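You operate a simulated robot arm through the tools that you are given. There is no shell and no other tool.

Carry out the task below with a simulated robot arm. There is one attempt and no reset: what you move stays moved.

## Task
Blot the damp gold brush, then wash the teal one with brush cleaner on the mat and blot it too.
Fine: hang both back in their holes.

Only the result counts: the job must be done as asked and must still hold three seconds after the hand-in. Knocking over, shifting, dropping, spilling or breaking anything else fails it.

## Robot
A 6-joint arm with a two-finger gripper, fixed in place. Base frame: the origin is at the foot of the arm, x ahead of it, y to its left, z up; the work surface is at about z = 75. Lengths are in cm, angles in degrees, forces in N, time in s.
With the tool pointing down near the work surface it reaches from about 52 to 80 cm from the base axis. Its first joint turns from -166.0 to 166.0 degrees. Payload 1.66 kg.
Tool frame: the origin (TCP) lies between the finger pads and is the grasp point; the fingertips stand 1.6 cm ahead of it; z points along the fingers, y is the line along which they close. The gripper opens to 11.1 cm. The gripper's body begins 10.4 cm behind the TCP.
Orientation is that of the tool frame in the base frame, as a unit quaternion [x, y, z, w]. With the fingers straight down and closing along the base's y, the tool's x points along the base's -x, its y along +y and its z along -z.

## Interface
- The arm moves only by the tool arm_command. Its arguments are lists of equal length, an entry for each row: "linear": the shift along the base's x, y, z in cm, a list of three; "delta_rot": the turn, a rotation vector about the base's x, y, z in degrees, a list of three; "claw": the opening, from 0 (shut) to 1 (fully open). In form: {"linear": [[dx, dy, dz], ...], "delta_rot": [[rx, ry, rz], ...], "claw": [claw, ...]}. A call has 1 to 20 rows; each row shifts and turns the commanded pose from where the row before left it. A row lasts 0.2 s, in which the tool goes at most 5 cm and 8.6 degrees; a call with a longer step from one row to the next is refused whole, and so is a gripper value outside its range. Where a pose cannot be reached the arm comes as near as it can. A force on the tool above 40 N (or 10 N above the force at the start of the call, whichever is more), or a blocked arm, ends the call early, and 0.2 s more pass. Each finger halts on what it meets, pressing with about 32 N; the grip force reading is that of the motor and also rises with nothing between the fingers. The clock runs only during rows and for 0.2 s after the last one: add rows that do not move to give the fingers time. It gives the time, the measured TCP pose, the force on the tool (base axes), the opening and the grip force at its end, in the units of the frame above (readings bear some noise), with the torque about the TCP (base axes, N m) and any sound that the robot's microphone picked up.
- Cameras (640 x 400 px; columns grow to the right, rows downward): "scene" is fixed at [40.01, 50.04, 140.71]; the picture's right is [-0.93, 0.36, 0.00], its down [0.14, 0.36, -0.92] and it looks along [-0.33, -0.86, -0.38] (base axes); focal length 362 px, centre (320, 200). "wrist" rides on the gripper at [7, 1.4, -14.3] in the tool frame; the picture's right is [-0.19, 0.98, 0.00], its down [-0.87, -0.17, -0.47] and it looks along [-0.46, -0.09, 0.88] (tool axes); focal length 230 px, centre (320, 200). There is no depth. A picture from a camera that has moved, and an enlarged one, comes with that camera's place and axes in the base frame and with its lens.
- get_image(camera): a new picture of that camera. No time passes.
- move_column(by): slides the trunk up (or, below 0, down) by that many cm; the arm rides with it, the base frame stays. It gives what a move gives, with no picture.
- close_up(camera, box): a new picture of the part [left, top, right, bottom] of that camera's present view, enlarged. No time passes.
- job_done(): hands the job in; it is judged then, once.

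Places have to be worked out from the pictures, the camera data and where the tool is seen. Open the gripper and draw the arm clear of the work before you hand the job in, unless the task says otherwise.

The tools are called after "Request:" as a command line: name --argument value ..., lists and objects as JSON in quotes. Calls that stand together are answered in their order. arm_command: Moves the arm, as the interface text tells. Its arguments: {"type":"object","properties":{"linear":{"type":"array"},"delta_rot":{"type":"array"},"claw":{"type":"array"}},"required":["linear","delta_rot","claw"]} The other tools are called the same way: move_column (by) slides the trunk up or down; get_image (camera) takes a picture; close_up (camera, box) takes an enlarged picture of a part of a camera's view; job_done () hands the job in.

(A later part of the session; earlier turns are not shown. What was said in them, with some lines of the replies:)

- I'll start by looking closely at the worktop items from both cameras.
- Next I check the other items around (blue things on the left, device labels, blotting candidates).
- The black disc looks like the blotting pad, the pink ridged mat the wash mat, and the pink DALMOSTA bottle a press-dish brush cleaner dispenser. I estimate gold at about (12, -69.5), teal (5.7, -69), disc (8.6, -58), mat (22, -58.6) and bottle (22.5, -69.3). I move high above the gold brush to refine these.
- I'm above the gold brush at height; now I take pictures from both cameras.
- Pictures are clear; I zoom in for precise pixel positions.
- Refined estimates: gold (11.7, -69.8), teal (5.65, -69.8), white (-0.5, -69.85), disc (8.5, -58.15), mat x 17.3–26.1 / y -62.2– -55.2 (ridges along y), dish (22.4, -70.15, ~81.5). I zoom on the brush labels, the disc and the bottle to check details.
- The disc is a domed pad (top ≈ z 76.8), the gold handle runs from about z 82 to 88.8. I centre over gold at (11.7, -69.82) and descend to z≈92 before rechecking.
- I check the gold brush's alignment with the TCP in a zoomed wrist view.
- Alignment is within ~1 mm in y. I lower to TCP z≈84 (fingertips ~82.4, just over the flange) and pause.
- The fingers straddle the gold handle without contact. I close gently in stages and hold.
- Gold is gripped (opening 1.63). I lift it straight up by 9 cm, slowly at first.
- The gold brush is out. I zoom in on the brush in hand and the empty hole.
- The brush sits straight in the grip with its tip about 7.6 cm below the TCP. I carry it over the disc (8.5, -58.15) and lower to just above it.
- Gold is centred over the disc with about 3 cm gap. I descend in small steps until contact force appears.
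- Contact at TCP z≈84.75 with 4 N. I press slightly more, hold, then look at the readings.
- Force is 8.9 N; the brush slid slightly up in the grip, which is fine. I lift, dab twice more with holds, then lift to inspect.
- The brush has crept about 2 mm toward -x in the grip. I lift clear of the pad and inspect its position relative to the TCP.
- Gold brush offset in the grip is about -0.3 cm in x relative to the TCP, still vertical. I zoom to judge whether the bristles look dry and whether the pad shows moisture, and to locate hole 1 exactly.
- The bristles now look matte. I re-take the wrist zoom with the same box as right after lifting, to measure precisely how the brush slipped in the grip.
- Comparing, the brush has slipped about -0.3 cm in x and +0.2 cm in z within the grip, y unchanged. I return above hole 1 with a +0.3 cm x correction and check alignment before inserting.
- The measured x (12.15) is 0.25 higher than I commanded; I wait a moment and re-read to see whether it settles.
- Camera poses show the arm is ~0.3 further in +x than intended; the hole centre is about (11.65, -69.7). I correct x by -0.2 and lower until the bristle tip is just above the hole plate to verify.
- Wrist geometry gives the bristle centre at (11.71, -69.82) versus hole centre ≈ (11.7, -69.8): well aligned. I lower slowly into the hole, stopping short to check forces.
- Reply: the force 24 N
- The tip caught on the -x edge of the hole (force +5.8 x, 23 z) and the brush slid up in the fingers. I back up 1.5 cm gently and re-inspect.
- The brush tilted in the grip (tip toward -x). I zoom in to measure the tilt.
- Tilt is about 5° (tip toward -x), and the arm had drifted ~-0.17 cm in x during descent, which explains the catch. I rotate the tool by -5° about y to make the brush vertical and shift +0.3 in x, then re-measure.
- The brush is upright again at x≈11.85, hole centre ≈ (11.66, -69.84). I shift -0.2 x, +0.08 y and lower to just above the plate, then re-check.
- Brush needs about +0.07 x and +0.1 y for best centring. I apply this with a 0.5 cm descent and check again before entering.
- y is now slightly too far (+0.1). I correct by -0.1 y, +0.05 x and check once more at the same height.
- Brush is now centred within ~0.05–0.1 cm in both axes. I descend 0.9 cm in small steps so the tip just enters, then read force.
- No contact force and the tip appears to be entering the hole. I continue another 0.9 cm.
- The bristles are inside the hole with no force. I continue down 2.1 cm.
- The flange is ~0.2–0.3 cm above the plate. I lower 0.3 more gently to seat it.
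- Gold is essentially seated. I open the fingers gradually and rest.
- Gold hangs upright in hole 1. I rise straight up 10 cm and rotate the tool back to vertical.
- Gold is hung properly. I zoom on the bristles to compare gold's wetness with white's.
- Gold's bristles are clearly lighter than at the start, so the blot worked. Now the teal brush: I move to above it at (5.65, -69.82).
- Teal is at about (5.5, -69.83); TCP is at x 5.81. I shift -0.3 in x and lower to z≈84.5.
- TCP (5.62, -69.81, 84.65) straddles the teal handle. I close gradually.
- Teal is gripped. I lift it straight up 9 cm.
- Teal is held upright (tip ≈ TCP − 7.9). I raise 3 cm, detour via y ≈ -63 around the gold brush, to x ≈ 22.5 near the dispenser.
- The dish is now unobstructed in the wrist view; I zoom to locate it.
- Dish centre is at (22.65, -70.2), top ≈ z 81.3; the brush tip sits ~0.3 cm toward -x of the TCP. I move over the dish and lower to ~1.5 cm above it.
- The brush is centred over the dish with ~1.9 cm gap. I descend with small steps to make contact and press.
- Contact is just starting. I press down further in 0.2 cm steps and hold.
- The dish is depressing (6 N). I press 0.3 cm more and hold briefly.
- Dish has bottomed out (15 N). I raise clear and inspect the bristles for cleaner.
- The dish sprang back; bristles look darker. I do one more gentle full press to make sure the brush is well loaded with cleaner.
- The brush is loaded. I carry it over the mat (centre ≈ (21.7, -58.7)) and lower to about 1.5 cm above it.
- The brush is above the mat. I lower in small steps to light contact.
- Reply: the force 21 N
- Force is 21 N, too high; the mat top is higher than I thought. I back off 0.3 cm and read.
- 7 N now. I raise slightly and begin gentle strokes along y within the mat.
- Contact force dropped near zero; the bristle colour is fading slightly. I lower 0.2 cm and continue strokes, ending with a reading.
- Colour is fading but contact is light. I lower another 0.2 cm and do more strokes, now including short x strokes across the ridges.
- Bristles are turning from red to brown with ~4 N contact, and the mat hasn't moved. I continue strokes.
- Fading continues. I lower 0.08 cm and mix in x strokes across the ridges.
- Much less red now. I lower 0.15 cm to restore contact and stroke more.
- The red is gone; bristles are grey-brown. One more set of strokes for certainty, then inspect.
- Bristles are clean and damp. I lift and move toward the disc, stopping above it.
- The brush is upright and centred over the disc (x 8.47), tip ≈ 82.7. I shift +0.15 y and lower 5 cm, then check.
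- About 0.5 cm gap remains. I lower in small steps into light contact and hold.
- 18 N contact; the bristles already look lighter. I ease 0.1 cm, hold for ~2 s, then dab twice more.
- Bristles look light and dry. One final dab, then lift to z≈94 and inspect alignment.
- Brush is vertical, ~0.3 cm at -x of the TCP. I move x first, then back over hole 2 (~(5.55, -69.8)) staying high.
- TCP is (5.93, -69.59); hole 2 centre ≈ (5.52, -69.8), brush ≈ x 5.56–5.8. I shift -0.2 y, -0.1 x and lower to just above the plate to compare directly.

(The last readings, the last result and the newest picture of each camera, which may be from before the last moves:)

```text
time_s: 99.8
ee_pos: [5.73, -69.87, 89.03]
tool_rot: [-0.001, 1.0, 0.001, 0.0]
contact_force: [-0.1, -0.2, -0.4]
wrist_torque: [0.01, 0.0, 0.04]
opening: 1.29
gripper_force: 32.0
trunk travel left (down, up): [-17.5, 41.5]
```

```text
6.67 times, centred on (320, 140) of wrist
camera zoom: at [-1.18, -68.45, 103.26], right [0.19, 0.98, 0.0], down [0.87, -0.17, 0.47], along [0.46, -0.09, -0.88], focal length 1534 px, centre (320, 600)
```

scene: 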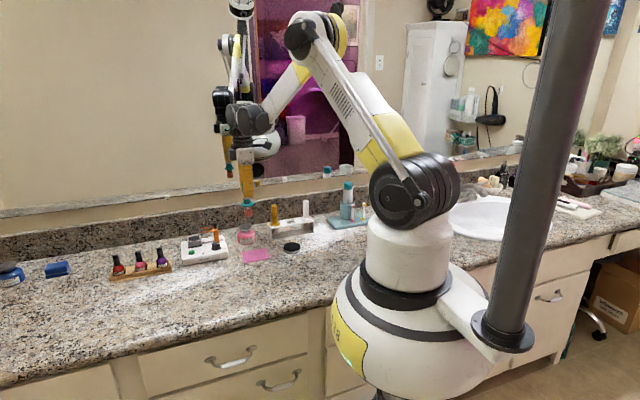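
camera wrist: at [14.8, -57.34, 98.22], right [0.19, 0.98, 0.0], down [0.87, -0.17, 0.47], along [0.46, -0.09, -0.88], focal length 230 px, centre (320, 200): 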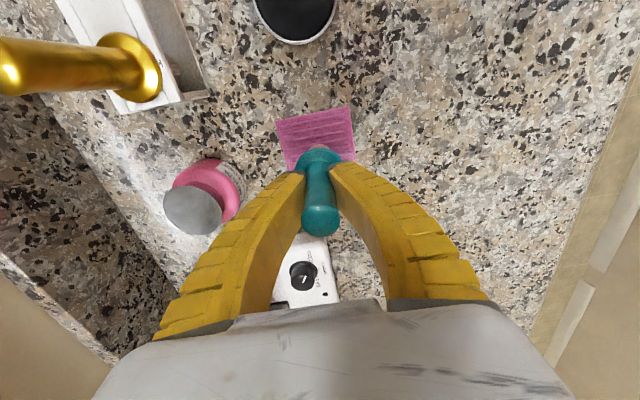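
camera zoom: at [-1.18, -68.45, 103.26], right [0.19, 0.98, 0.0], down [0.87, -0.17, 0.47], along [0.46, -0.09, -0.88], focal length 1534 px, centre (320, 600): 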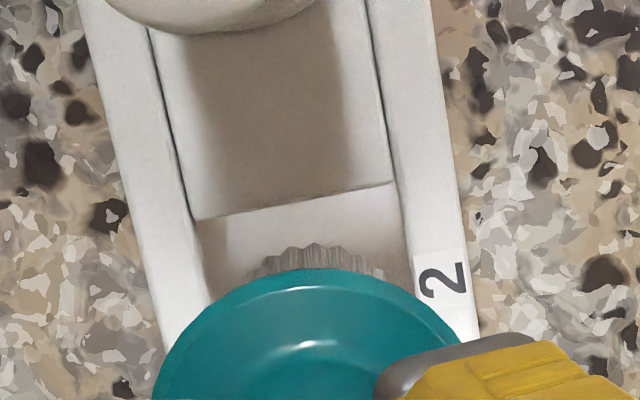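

Scene and wrist both show the brush centred on hole 2 within ~0.1 cm. I lower 0.9 cm to bring the tip right above the plate and re-check drift.

Request:
arm_command --linear '[[0, 0, -0.5], [0, 0, -0.4], [0, 0, 0], [0, 0, 0]]' --delta_rot '[[0, 0, 0], [0, 0, 0], [0, 0, 0], [0, 0, 0]]' --claw '[0, 0, 0, 0]'

Request:
close_up --camera "scene" --box '[288, 212, 318, 237]'

Request:
close_up --camera "wrist" --box '[290, 110, 350, 170]'

```text
time_s: 100.8
ee_pos: [5.84, -69.99, 88.11]
tool_rot: [0.0, 1.0, 0.001, 0.0]
contact_force: [0.3, 0.3, -0.4]
wrist_torque: [0.0, 0.02, 0.01]
opening: 1.27
gripper_force: 32.3
trunk travel left (down, up): [-17.5, 41.5]
```

```text
16.00 times, centred on (303, 224) of scene
camera zoom: at [40.01, 50.04, 140.71], right [-0.93, 0.36, 0.0], down [0.14, 0.36, -0.92], along [-0.33, -0.86, -0.38], focal length 5792 px, centre (592, -192)
```

zoom: 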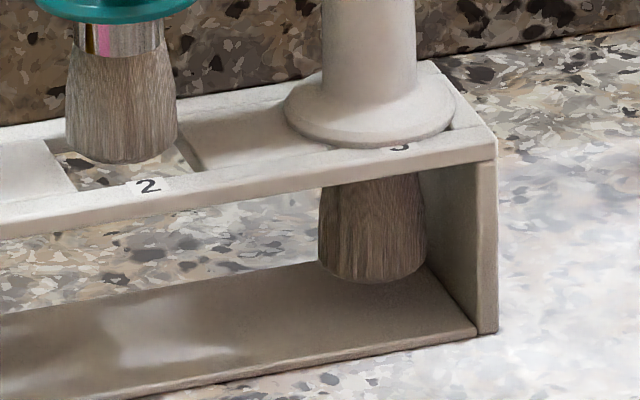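

```text
6.67 times, centred on (320, 140) of wrist
camera zoom: at [-1.14, -68.46, 102.37], right [0.19, 0.98, 0.0], down [0.87, -0.17, 0.47], along [0.46, -0.09, -0.88], focal length 1534 px, centre (320, 600)
```

zoom: 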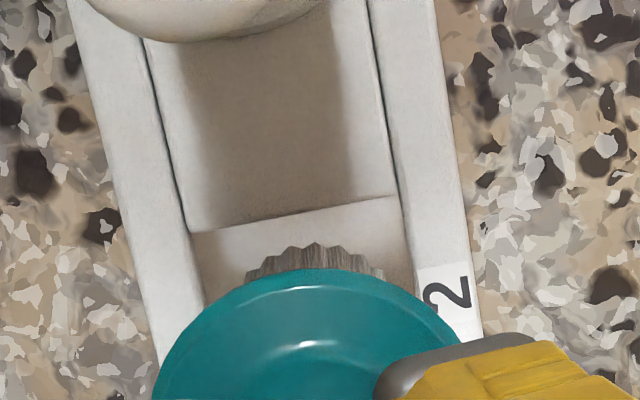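

Still centred with no drift. I lower another 0.9 cm into the hole mouth.

Request:
arm_command --linear '[[0, 0, -0.3], [0, 0, -0.3], [0, 0, -0.3], [0, 0, 0]]' --delta_rot '[[0, 0, 0], [0, 0, 0], [0, 0, 0], [0, 0, 0]]' --claw '[0, 0, 0, 0]'

Request:
close_up --camera "scene" --box '[288, 212, 318, 237]'

Request:
close_up --camera "wrist" --box '[290, 110, 350, 170]'

```text
time_s: 101.8
ee_pos: [5.81, -69.95, 87.15]
tool_rot: [0.0, 1.0, 0.0, 0.0]
contact_force: [0.8, -0.4, -0.6]
wrist_torque: [0.01, 0.03, -0.02]
opening: 1.28
gripper_force: 31.8
trunk travel left (down, up): [-17.5, 41.5]
```

```text
16.00 times, centred on (303, 224) of scene
camera zoom: at [40.01, 50.04, 140.71], right [-0.93, 0.36, 0.0], down [0.14, 0.36, -0.92], along [-0.33, -0.86, -0.38], focal length 5792 px, centre (592, -192)
```

zoom: 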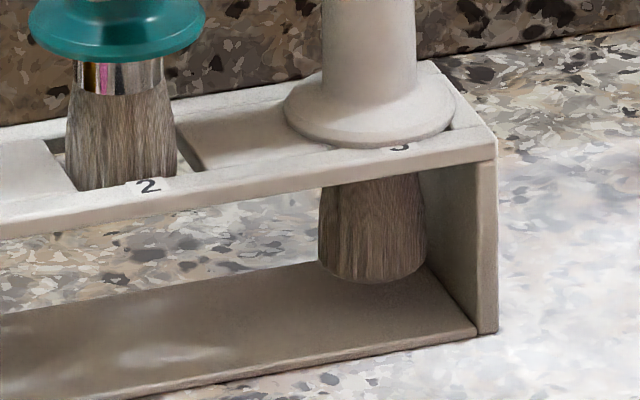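

```text
6.67 times, centred on (320, 140) of wrist
camera zoom: at [-1.11, -68.47, 101.39], right [0.19, 0.98, 0.0], down [0.87, -0.17, 0.47], along [0.46, -0.09, -0.88], focal length 1534 px, centre (320, 600)
```

zoom: 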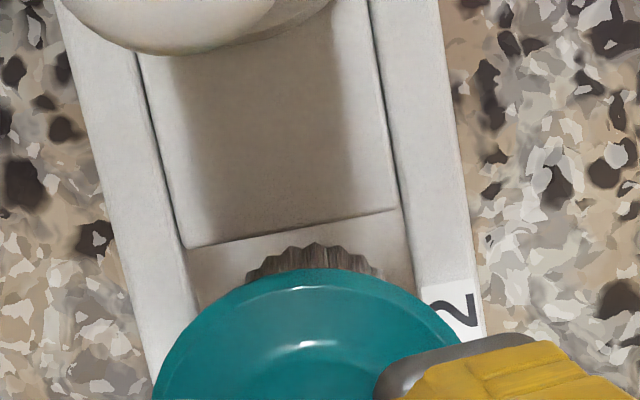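

The tip is inside hole 2 without force. I nudge -0.05 x and continue down 1 cm.

Request:
arm_command --linear '[[-0.05, 0, -0.3], [0, 0, -0.3], [0, 0, -0.4], [0, 0, 0]]' --delta_rot '[[0, 0, 0], [0, 0, 0], [0, 0, 0], [0, 0, 0]]' --claw '[0, 0, 0, 0]'

Request:
close_up --camera "scene" --box '[285, 205, 320, 240]'

```text
time_s: 102.8
ee_pos: [5.87, -69.89, 86.28]
tool_rot: [0.001, 1.0, 0.0, 0.0]
contact_force: [-0.7, -0.4, -0.2]
wrist_torque: [-0.01, 0.0, -0.03]
opening: 1.27
gripper_force: 31.8
trunk travel left (down, up): [-17.5, 41.5]
```

```text
11.43 times, centred on (302, 222) of scene
camera zoom: at [40.01, 50.04, 140.71], right [-0.93, 0.36, 0.0], down [0.14, 0.36, -0.92], along [-0.33, -0.86, -0.38], focal length 4137 px, centre (520, -57)
```

zoom: 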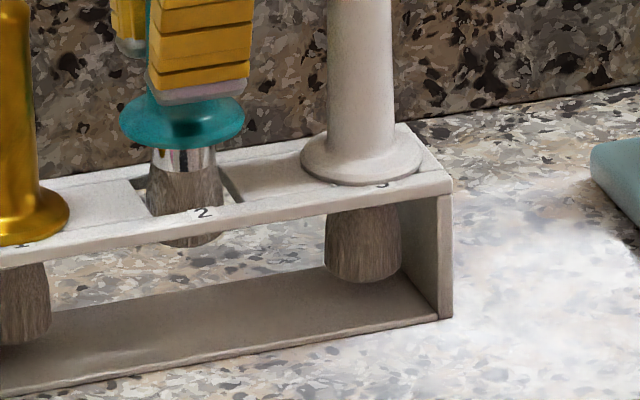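

Insertion is going fine. I lower another 1.9 cm in small steps.

Request:
arm_command --linear '[[-0.05, 0, -0.4], [0, 0, -0.4], [0, 0, -0.4], [0, 0, -0.4], [0, 0, -0.3], [0, 0, 0]]' --delta_rot '[[0, 0, 0], [0, 0, 0], [0, 0, 0], [0, 0, 0], [0, 0, 0], [0, 0, 0]]' --claw '[0, 0, 0, 0, 0, 0]'

Request:
close_up --camera "scene" --box '[285, 205, 320, 240]'

Request:
close_up --camera "wrist" --box '[270, 110, 370, 210]'

```text
time_s: 104.2
ee_pos: [5.79, -69.9, 84.32]
tool_rot: [0.0, 1.0, 0.0, 0.0]
contact_force: [-0.4, -0.9, 0.0]
wrist_torque: [0.03, -0.01, 0.02]
opening: 1.26
gripper_force: 31.7
trunk travel left (down, up): [-17.5, 41.5]
```

```text
11.43 times, centred on (302, 222) of scene
camera zoom: at [40.01, 50.04, 140.71], right [-0.93, 0.36, 0.0], down [0.14, 0.36, -0.92], along [-0.33, -0.86, -0.38], focal length 4137 px, centre (520, -57)
```

zoom: 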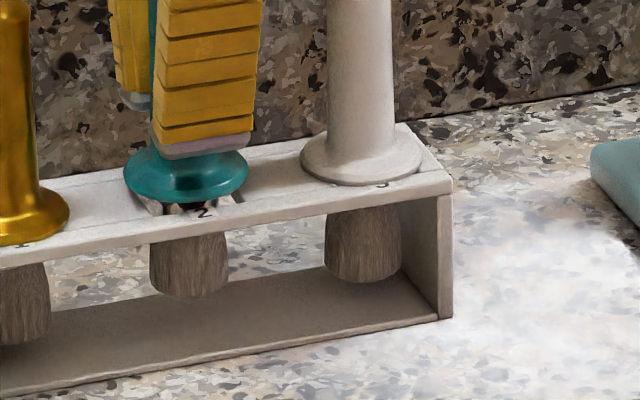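

```text
4.00 times, centred on (320, 160) of wrist
camera zoom: at [-1.2, -68.48, 98.57], right [0.19, 0.98, 0.0], down [0.87, -0.17, 0.47], along [0.46, -0.09, -0.88], focal length 920 px, centre (320, 360)
```

zoom: 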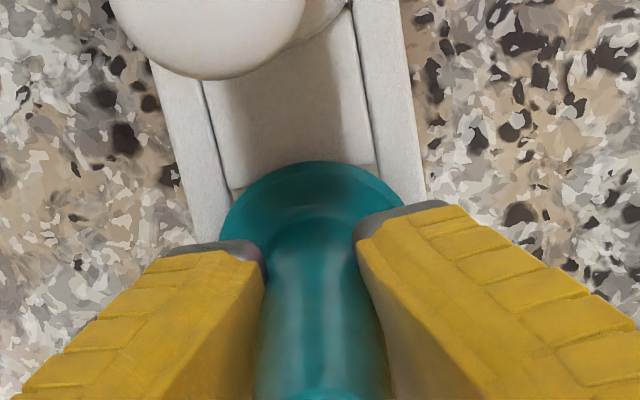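

About 0.5 cm remains. I lower 0.5 cm gently.

Request:
arm_command --linear '[[0, 0, -0.2], [0, 0, -0.15], [0, 0, -0.15], [0, 0, 0]]' --delta_rot '[[0, 0, 0], [0, 0, 0], [0, 0, 0], [0, 0, 0]]' --claw '[0, 0, 0, 0]'

Request:
close_up --camera "scene" --box '[285, 205, 320, 240]'

```text
time_s: 105.2
ee_pos: [5.82, -69.92, 83.79]
tool_rot: [0.0, 1.0, 0.0, 0.0]
contact_force: [0.5, -0.1, -0.6]
wrist_torque: [-0.02, -0.01, -0.01]
opening: 1.28
gripper_force: 32.2
trunk travel left (down, up): [-17.5, 41.5]
```

```text
11.43 times, centred on (302, 222) of scene
camera zoom: at [40.01, 50.04, 140.71], right [-0.93, 0.36, 0.0], down [0.14, 0.36, -0.92], along [-0.33, -0.86, -0.38], focal length 4137 px, centre (520, -57)
```

zoom: 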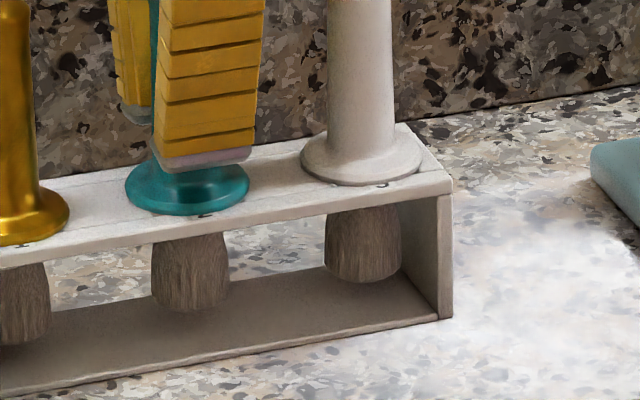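

The flange is at the plate. I release gradually.

Request:
arm_command --linear '[[0, 0, -0.08], [0, 0, 0], [0, 0, 0], [0, 0, 0], [0, 0, 0], [0, 0, 0], [0, 0, 0]]' --delta_rot '[[0, 0, 0], [0, 0, 0], [0, 0, 0], [0, 0, 0], [0, 0, 0], [0, 0, 0], [0, 0, 0]]' --claw '[0, 0.13, 0.2, 0.3, 0.6, 0.9, 0.9]'

Request:
close_up --camera "scene" --box '[265, 190, 335, 245]'

Request:
get_image --camera "wrist"

```text
time_s: 106.8
ee_pos: [5.83, -69.91, 83.71]
tool_rot: [0.001, 1.0, -0.001, 0.0]
contact_force: [-0.4, 0.6, 0.3]
wrist_torque: [0.0, 0.0, 0.03]
opening: 10.05
gripper_force: 0.5
trunk travel left (down, up): [-17.5, 41.5]
```

```text
7.27 times, centred on (300, 218) of scene
camera zoom: at [40.01, 50.04, 140.71], right [-0.93, 0.36, 0.0], down [0.14, 0.36, -0.92], along [-0.33, -0.86, -0.38], focal length 2633 px, centre (466, 73)
```

zoom: 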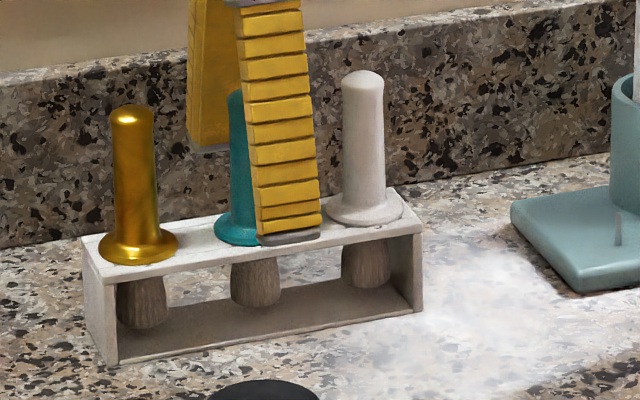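

```text
taken
camera wrist: at [-1.19, -68.49, 98.01], right [0.19, 0.98, 0.0], down [0.87, -0.17, 0.47], along [0.46, -0.09, -0.88], focal length 230 px, centre (320, 200)
```

wrist: 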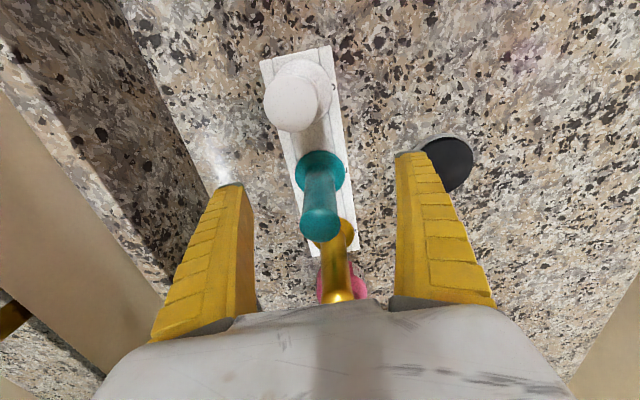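

Both brushes hang in their holes. I rise straight up and then draw the arm back clear of the work.

Request:
arm_command --linear '[[0, 0, 1], [0, 0, 2], [0, 0, 2.5], [0, 0, 3], [0, 0, 3], [0, 0, 3.5], [0, 3, 3], [1, 4, 2], [2, 4, 2], [2, 4, 2], [2, 4, 0], [2, 4, 0], [0, 0, 0], [0, 0, 0]]' --delta_rot '[[0, 0, 0], [0, 0, 0], [0, 0, 0], [0, 0, 0], [0, 0, 0], [0, 0, 0], [0, 0, 0], [0, 0, 0], [0, 0, 0], [0, 0, 0], [0, 0, 0], [0, 0, 0], [0, 0, 0], [0, 0, 0]]' --claw '[1, 1, 1, 1, 1, 1, 1, 1, 1, 1, 1, 1, 1, 1]'

Request:
close_up --camera "scene" --box '[225, 180, 345, 265]'

Request:
close_up --camera "scene" --box '[266, 196, 316, 244]'

Request:
get_image --camera "scene"

Request:
get_image --camera "wrist"

```text
time_s: 109.8
ee_pos: [14.44, -46.76, 107.52]
tool_rot: [0.0, 1.0, 0.0, -0.001]
contact_force: [-0.2, 0.0, 0.3]
wrist_torque: [0.0, -0.06, -0.01]
opening: 11.07
gripper_force: 0.2
trunk travel left (down, up): [-17.5, 41.5]
```

```text
4.71 times, centred on (285, 222) of scene
camera zoom: at [40.01, 50.04, 140.71], right [-0.93, 0.36, 0.0], down [0.14, 0.36, -0.92], along [-0.33, -0.86, -0.38], focal length 1703 px, centre (485, 94)
```

zoom: 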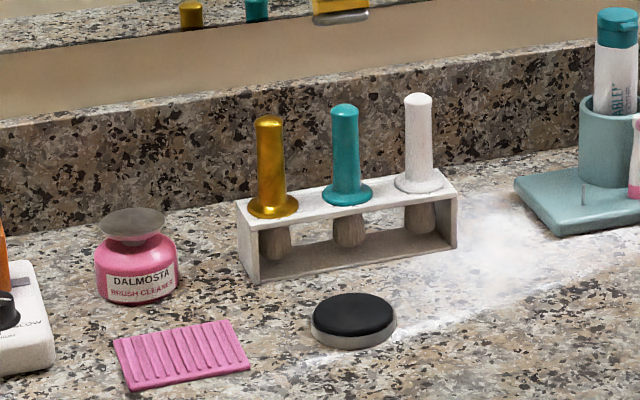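

```text
8.33 times, centred on (291, 220) of scene
camera zoom: at [40.01, 50.04, 140.71], right [-0.93, 0.36, 0.0], down [0.14, 0.36, -0.92], along [-0.33, -0.86, -0.38], focal length 3016 px, centre (562, 33)
```

zoom: 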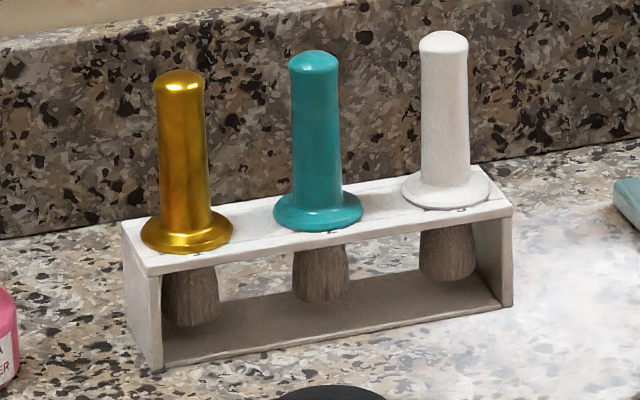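

```text
taken
```

scene: 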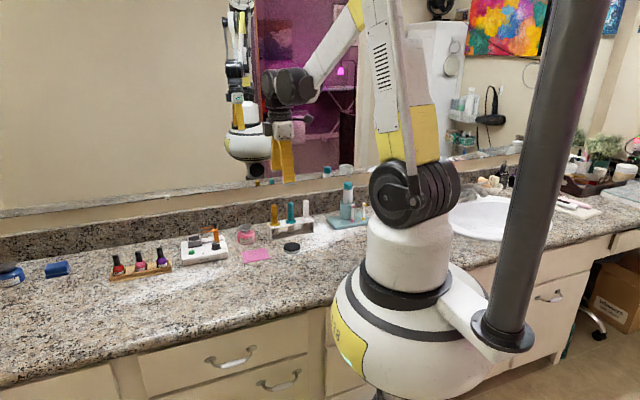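

```text
taken
camera wrist: at [7.49, -45.25, 121.84], right [0.19, 0.98, 0.0], down [0.87, -0.17, 0.47], along [0.46, -0.09, -0.88], focal length 230 px, centre (320, 200)
```

wrist: 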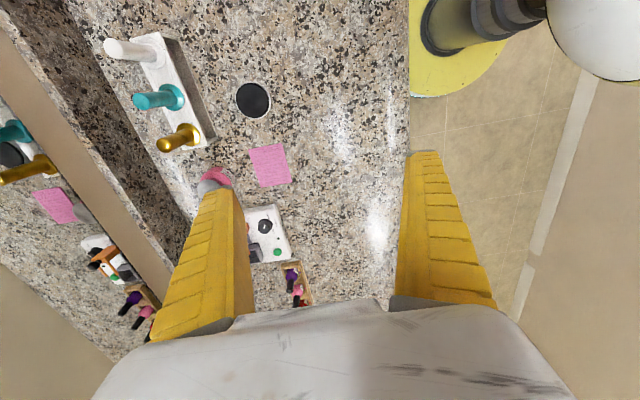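

Both brushes are hung upright, their bristles now match the clean dry white one. The mat, disc, bottle and holder are where they started, and the arm is clear with the gripper open, so I hand in.

Request:
job_done

```text
The job is handed in.
```

I blotted the gold brush on the black pad and hung it back in hole 1. I then loaded the teal brush from the Dalmosta brush cleaner and scrubbed it on the pink mat. The red came out completely. After that I blotted it on the pad and hung it back in hole 2.

- **Dryness:** both brushes' bristles now look the same as the dry white one. I judged that from the camera pictures only.
- **One slip:** on the first try at hanging the gold brush, it caught on the edge of its hole and tilted in the grip. I straightened it and it went in cleanly on the second try.
- **Everything else:** in the last pictures the mat, pad and bottle were where they started. The holder and the other items looked undisturbed.
- **Arm:** I left it clear of the work with the gripper open.
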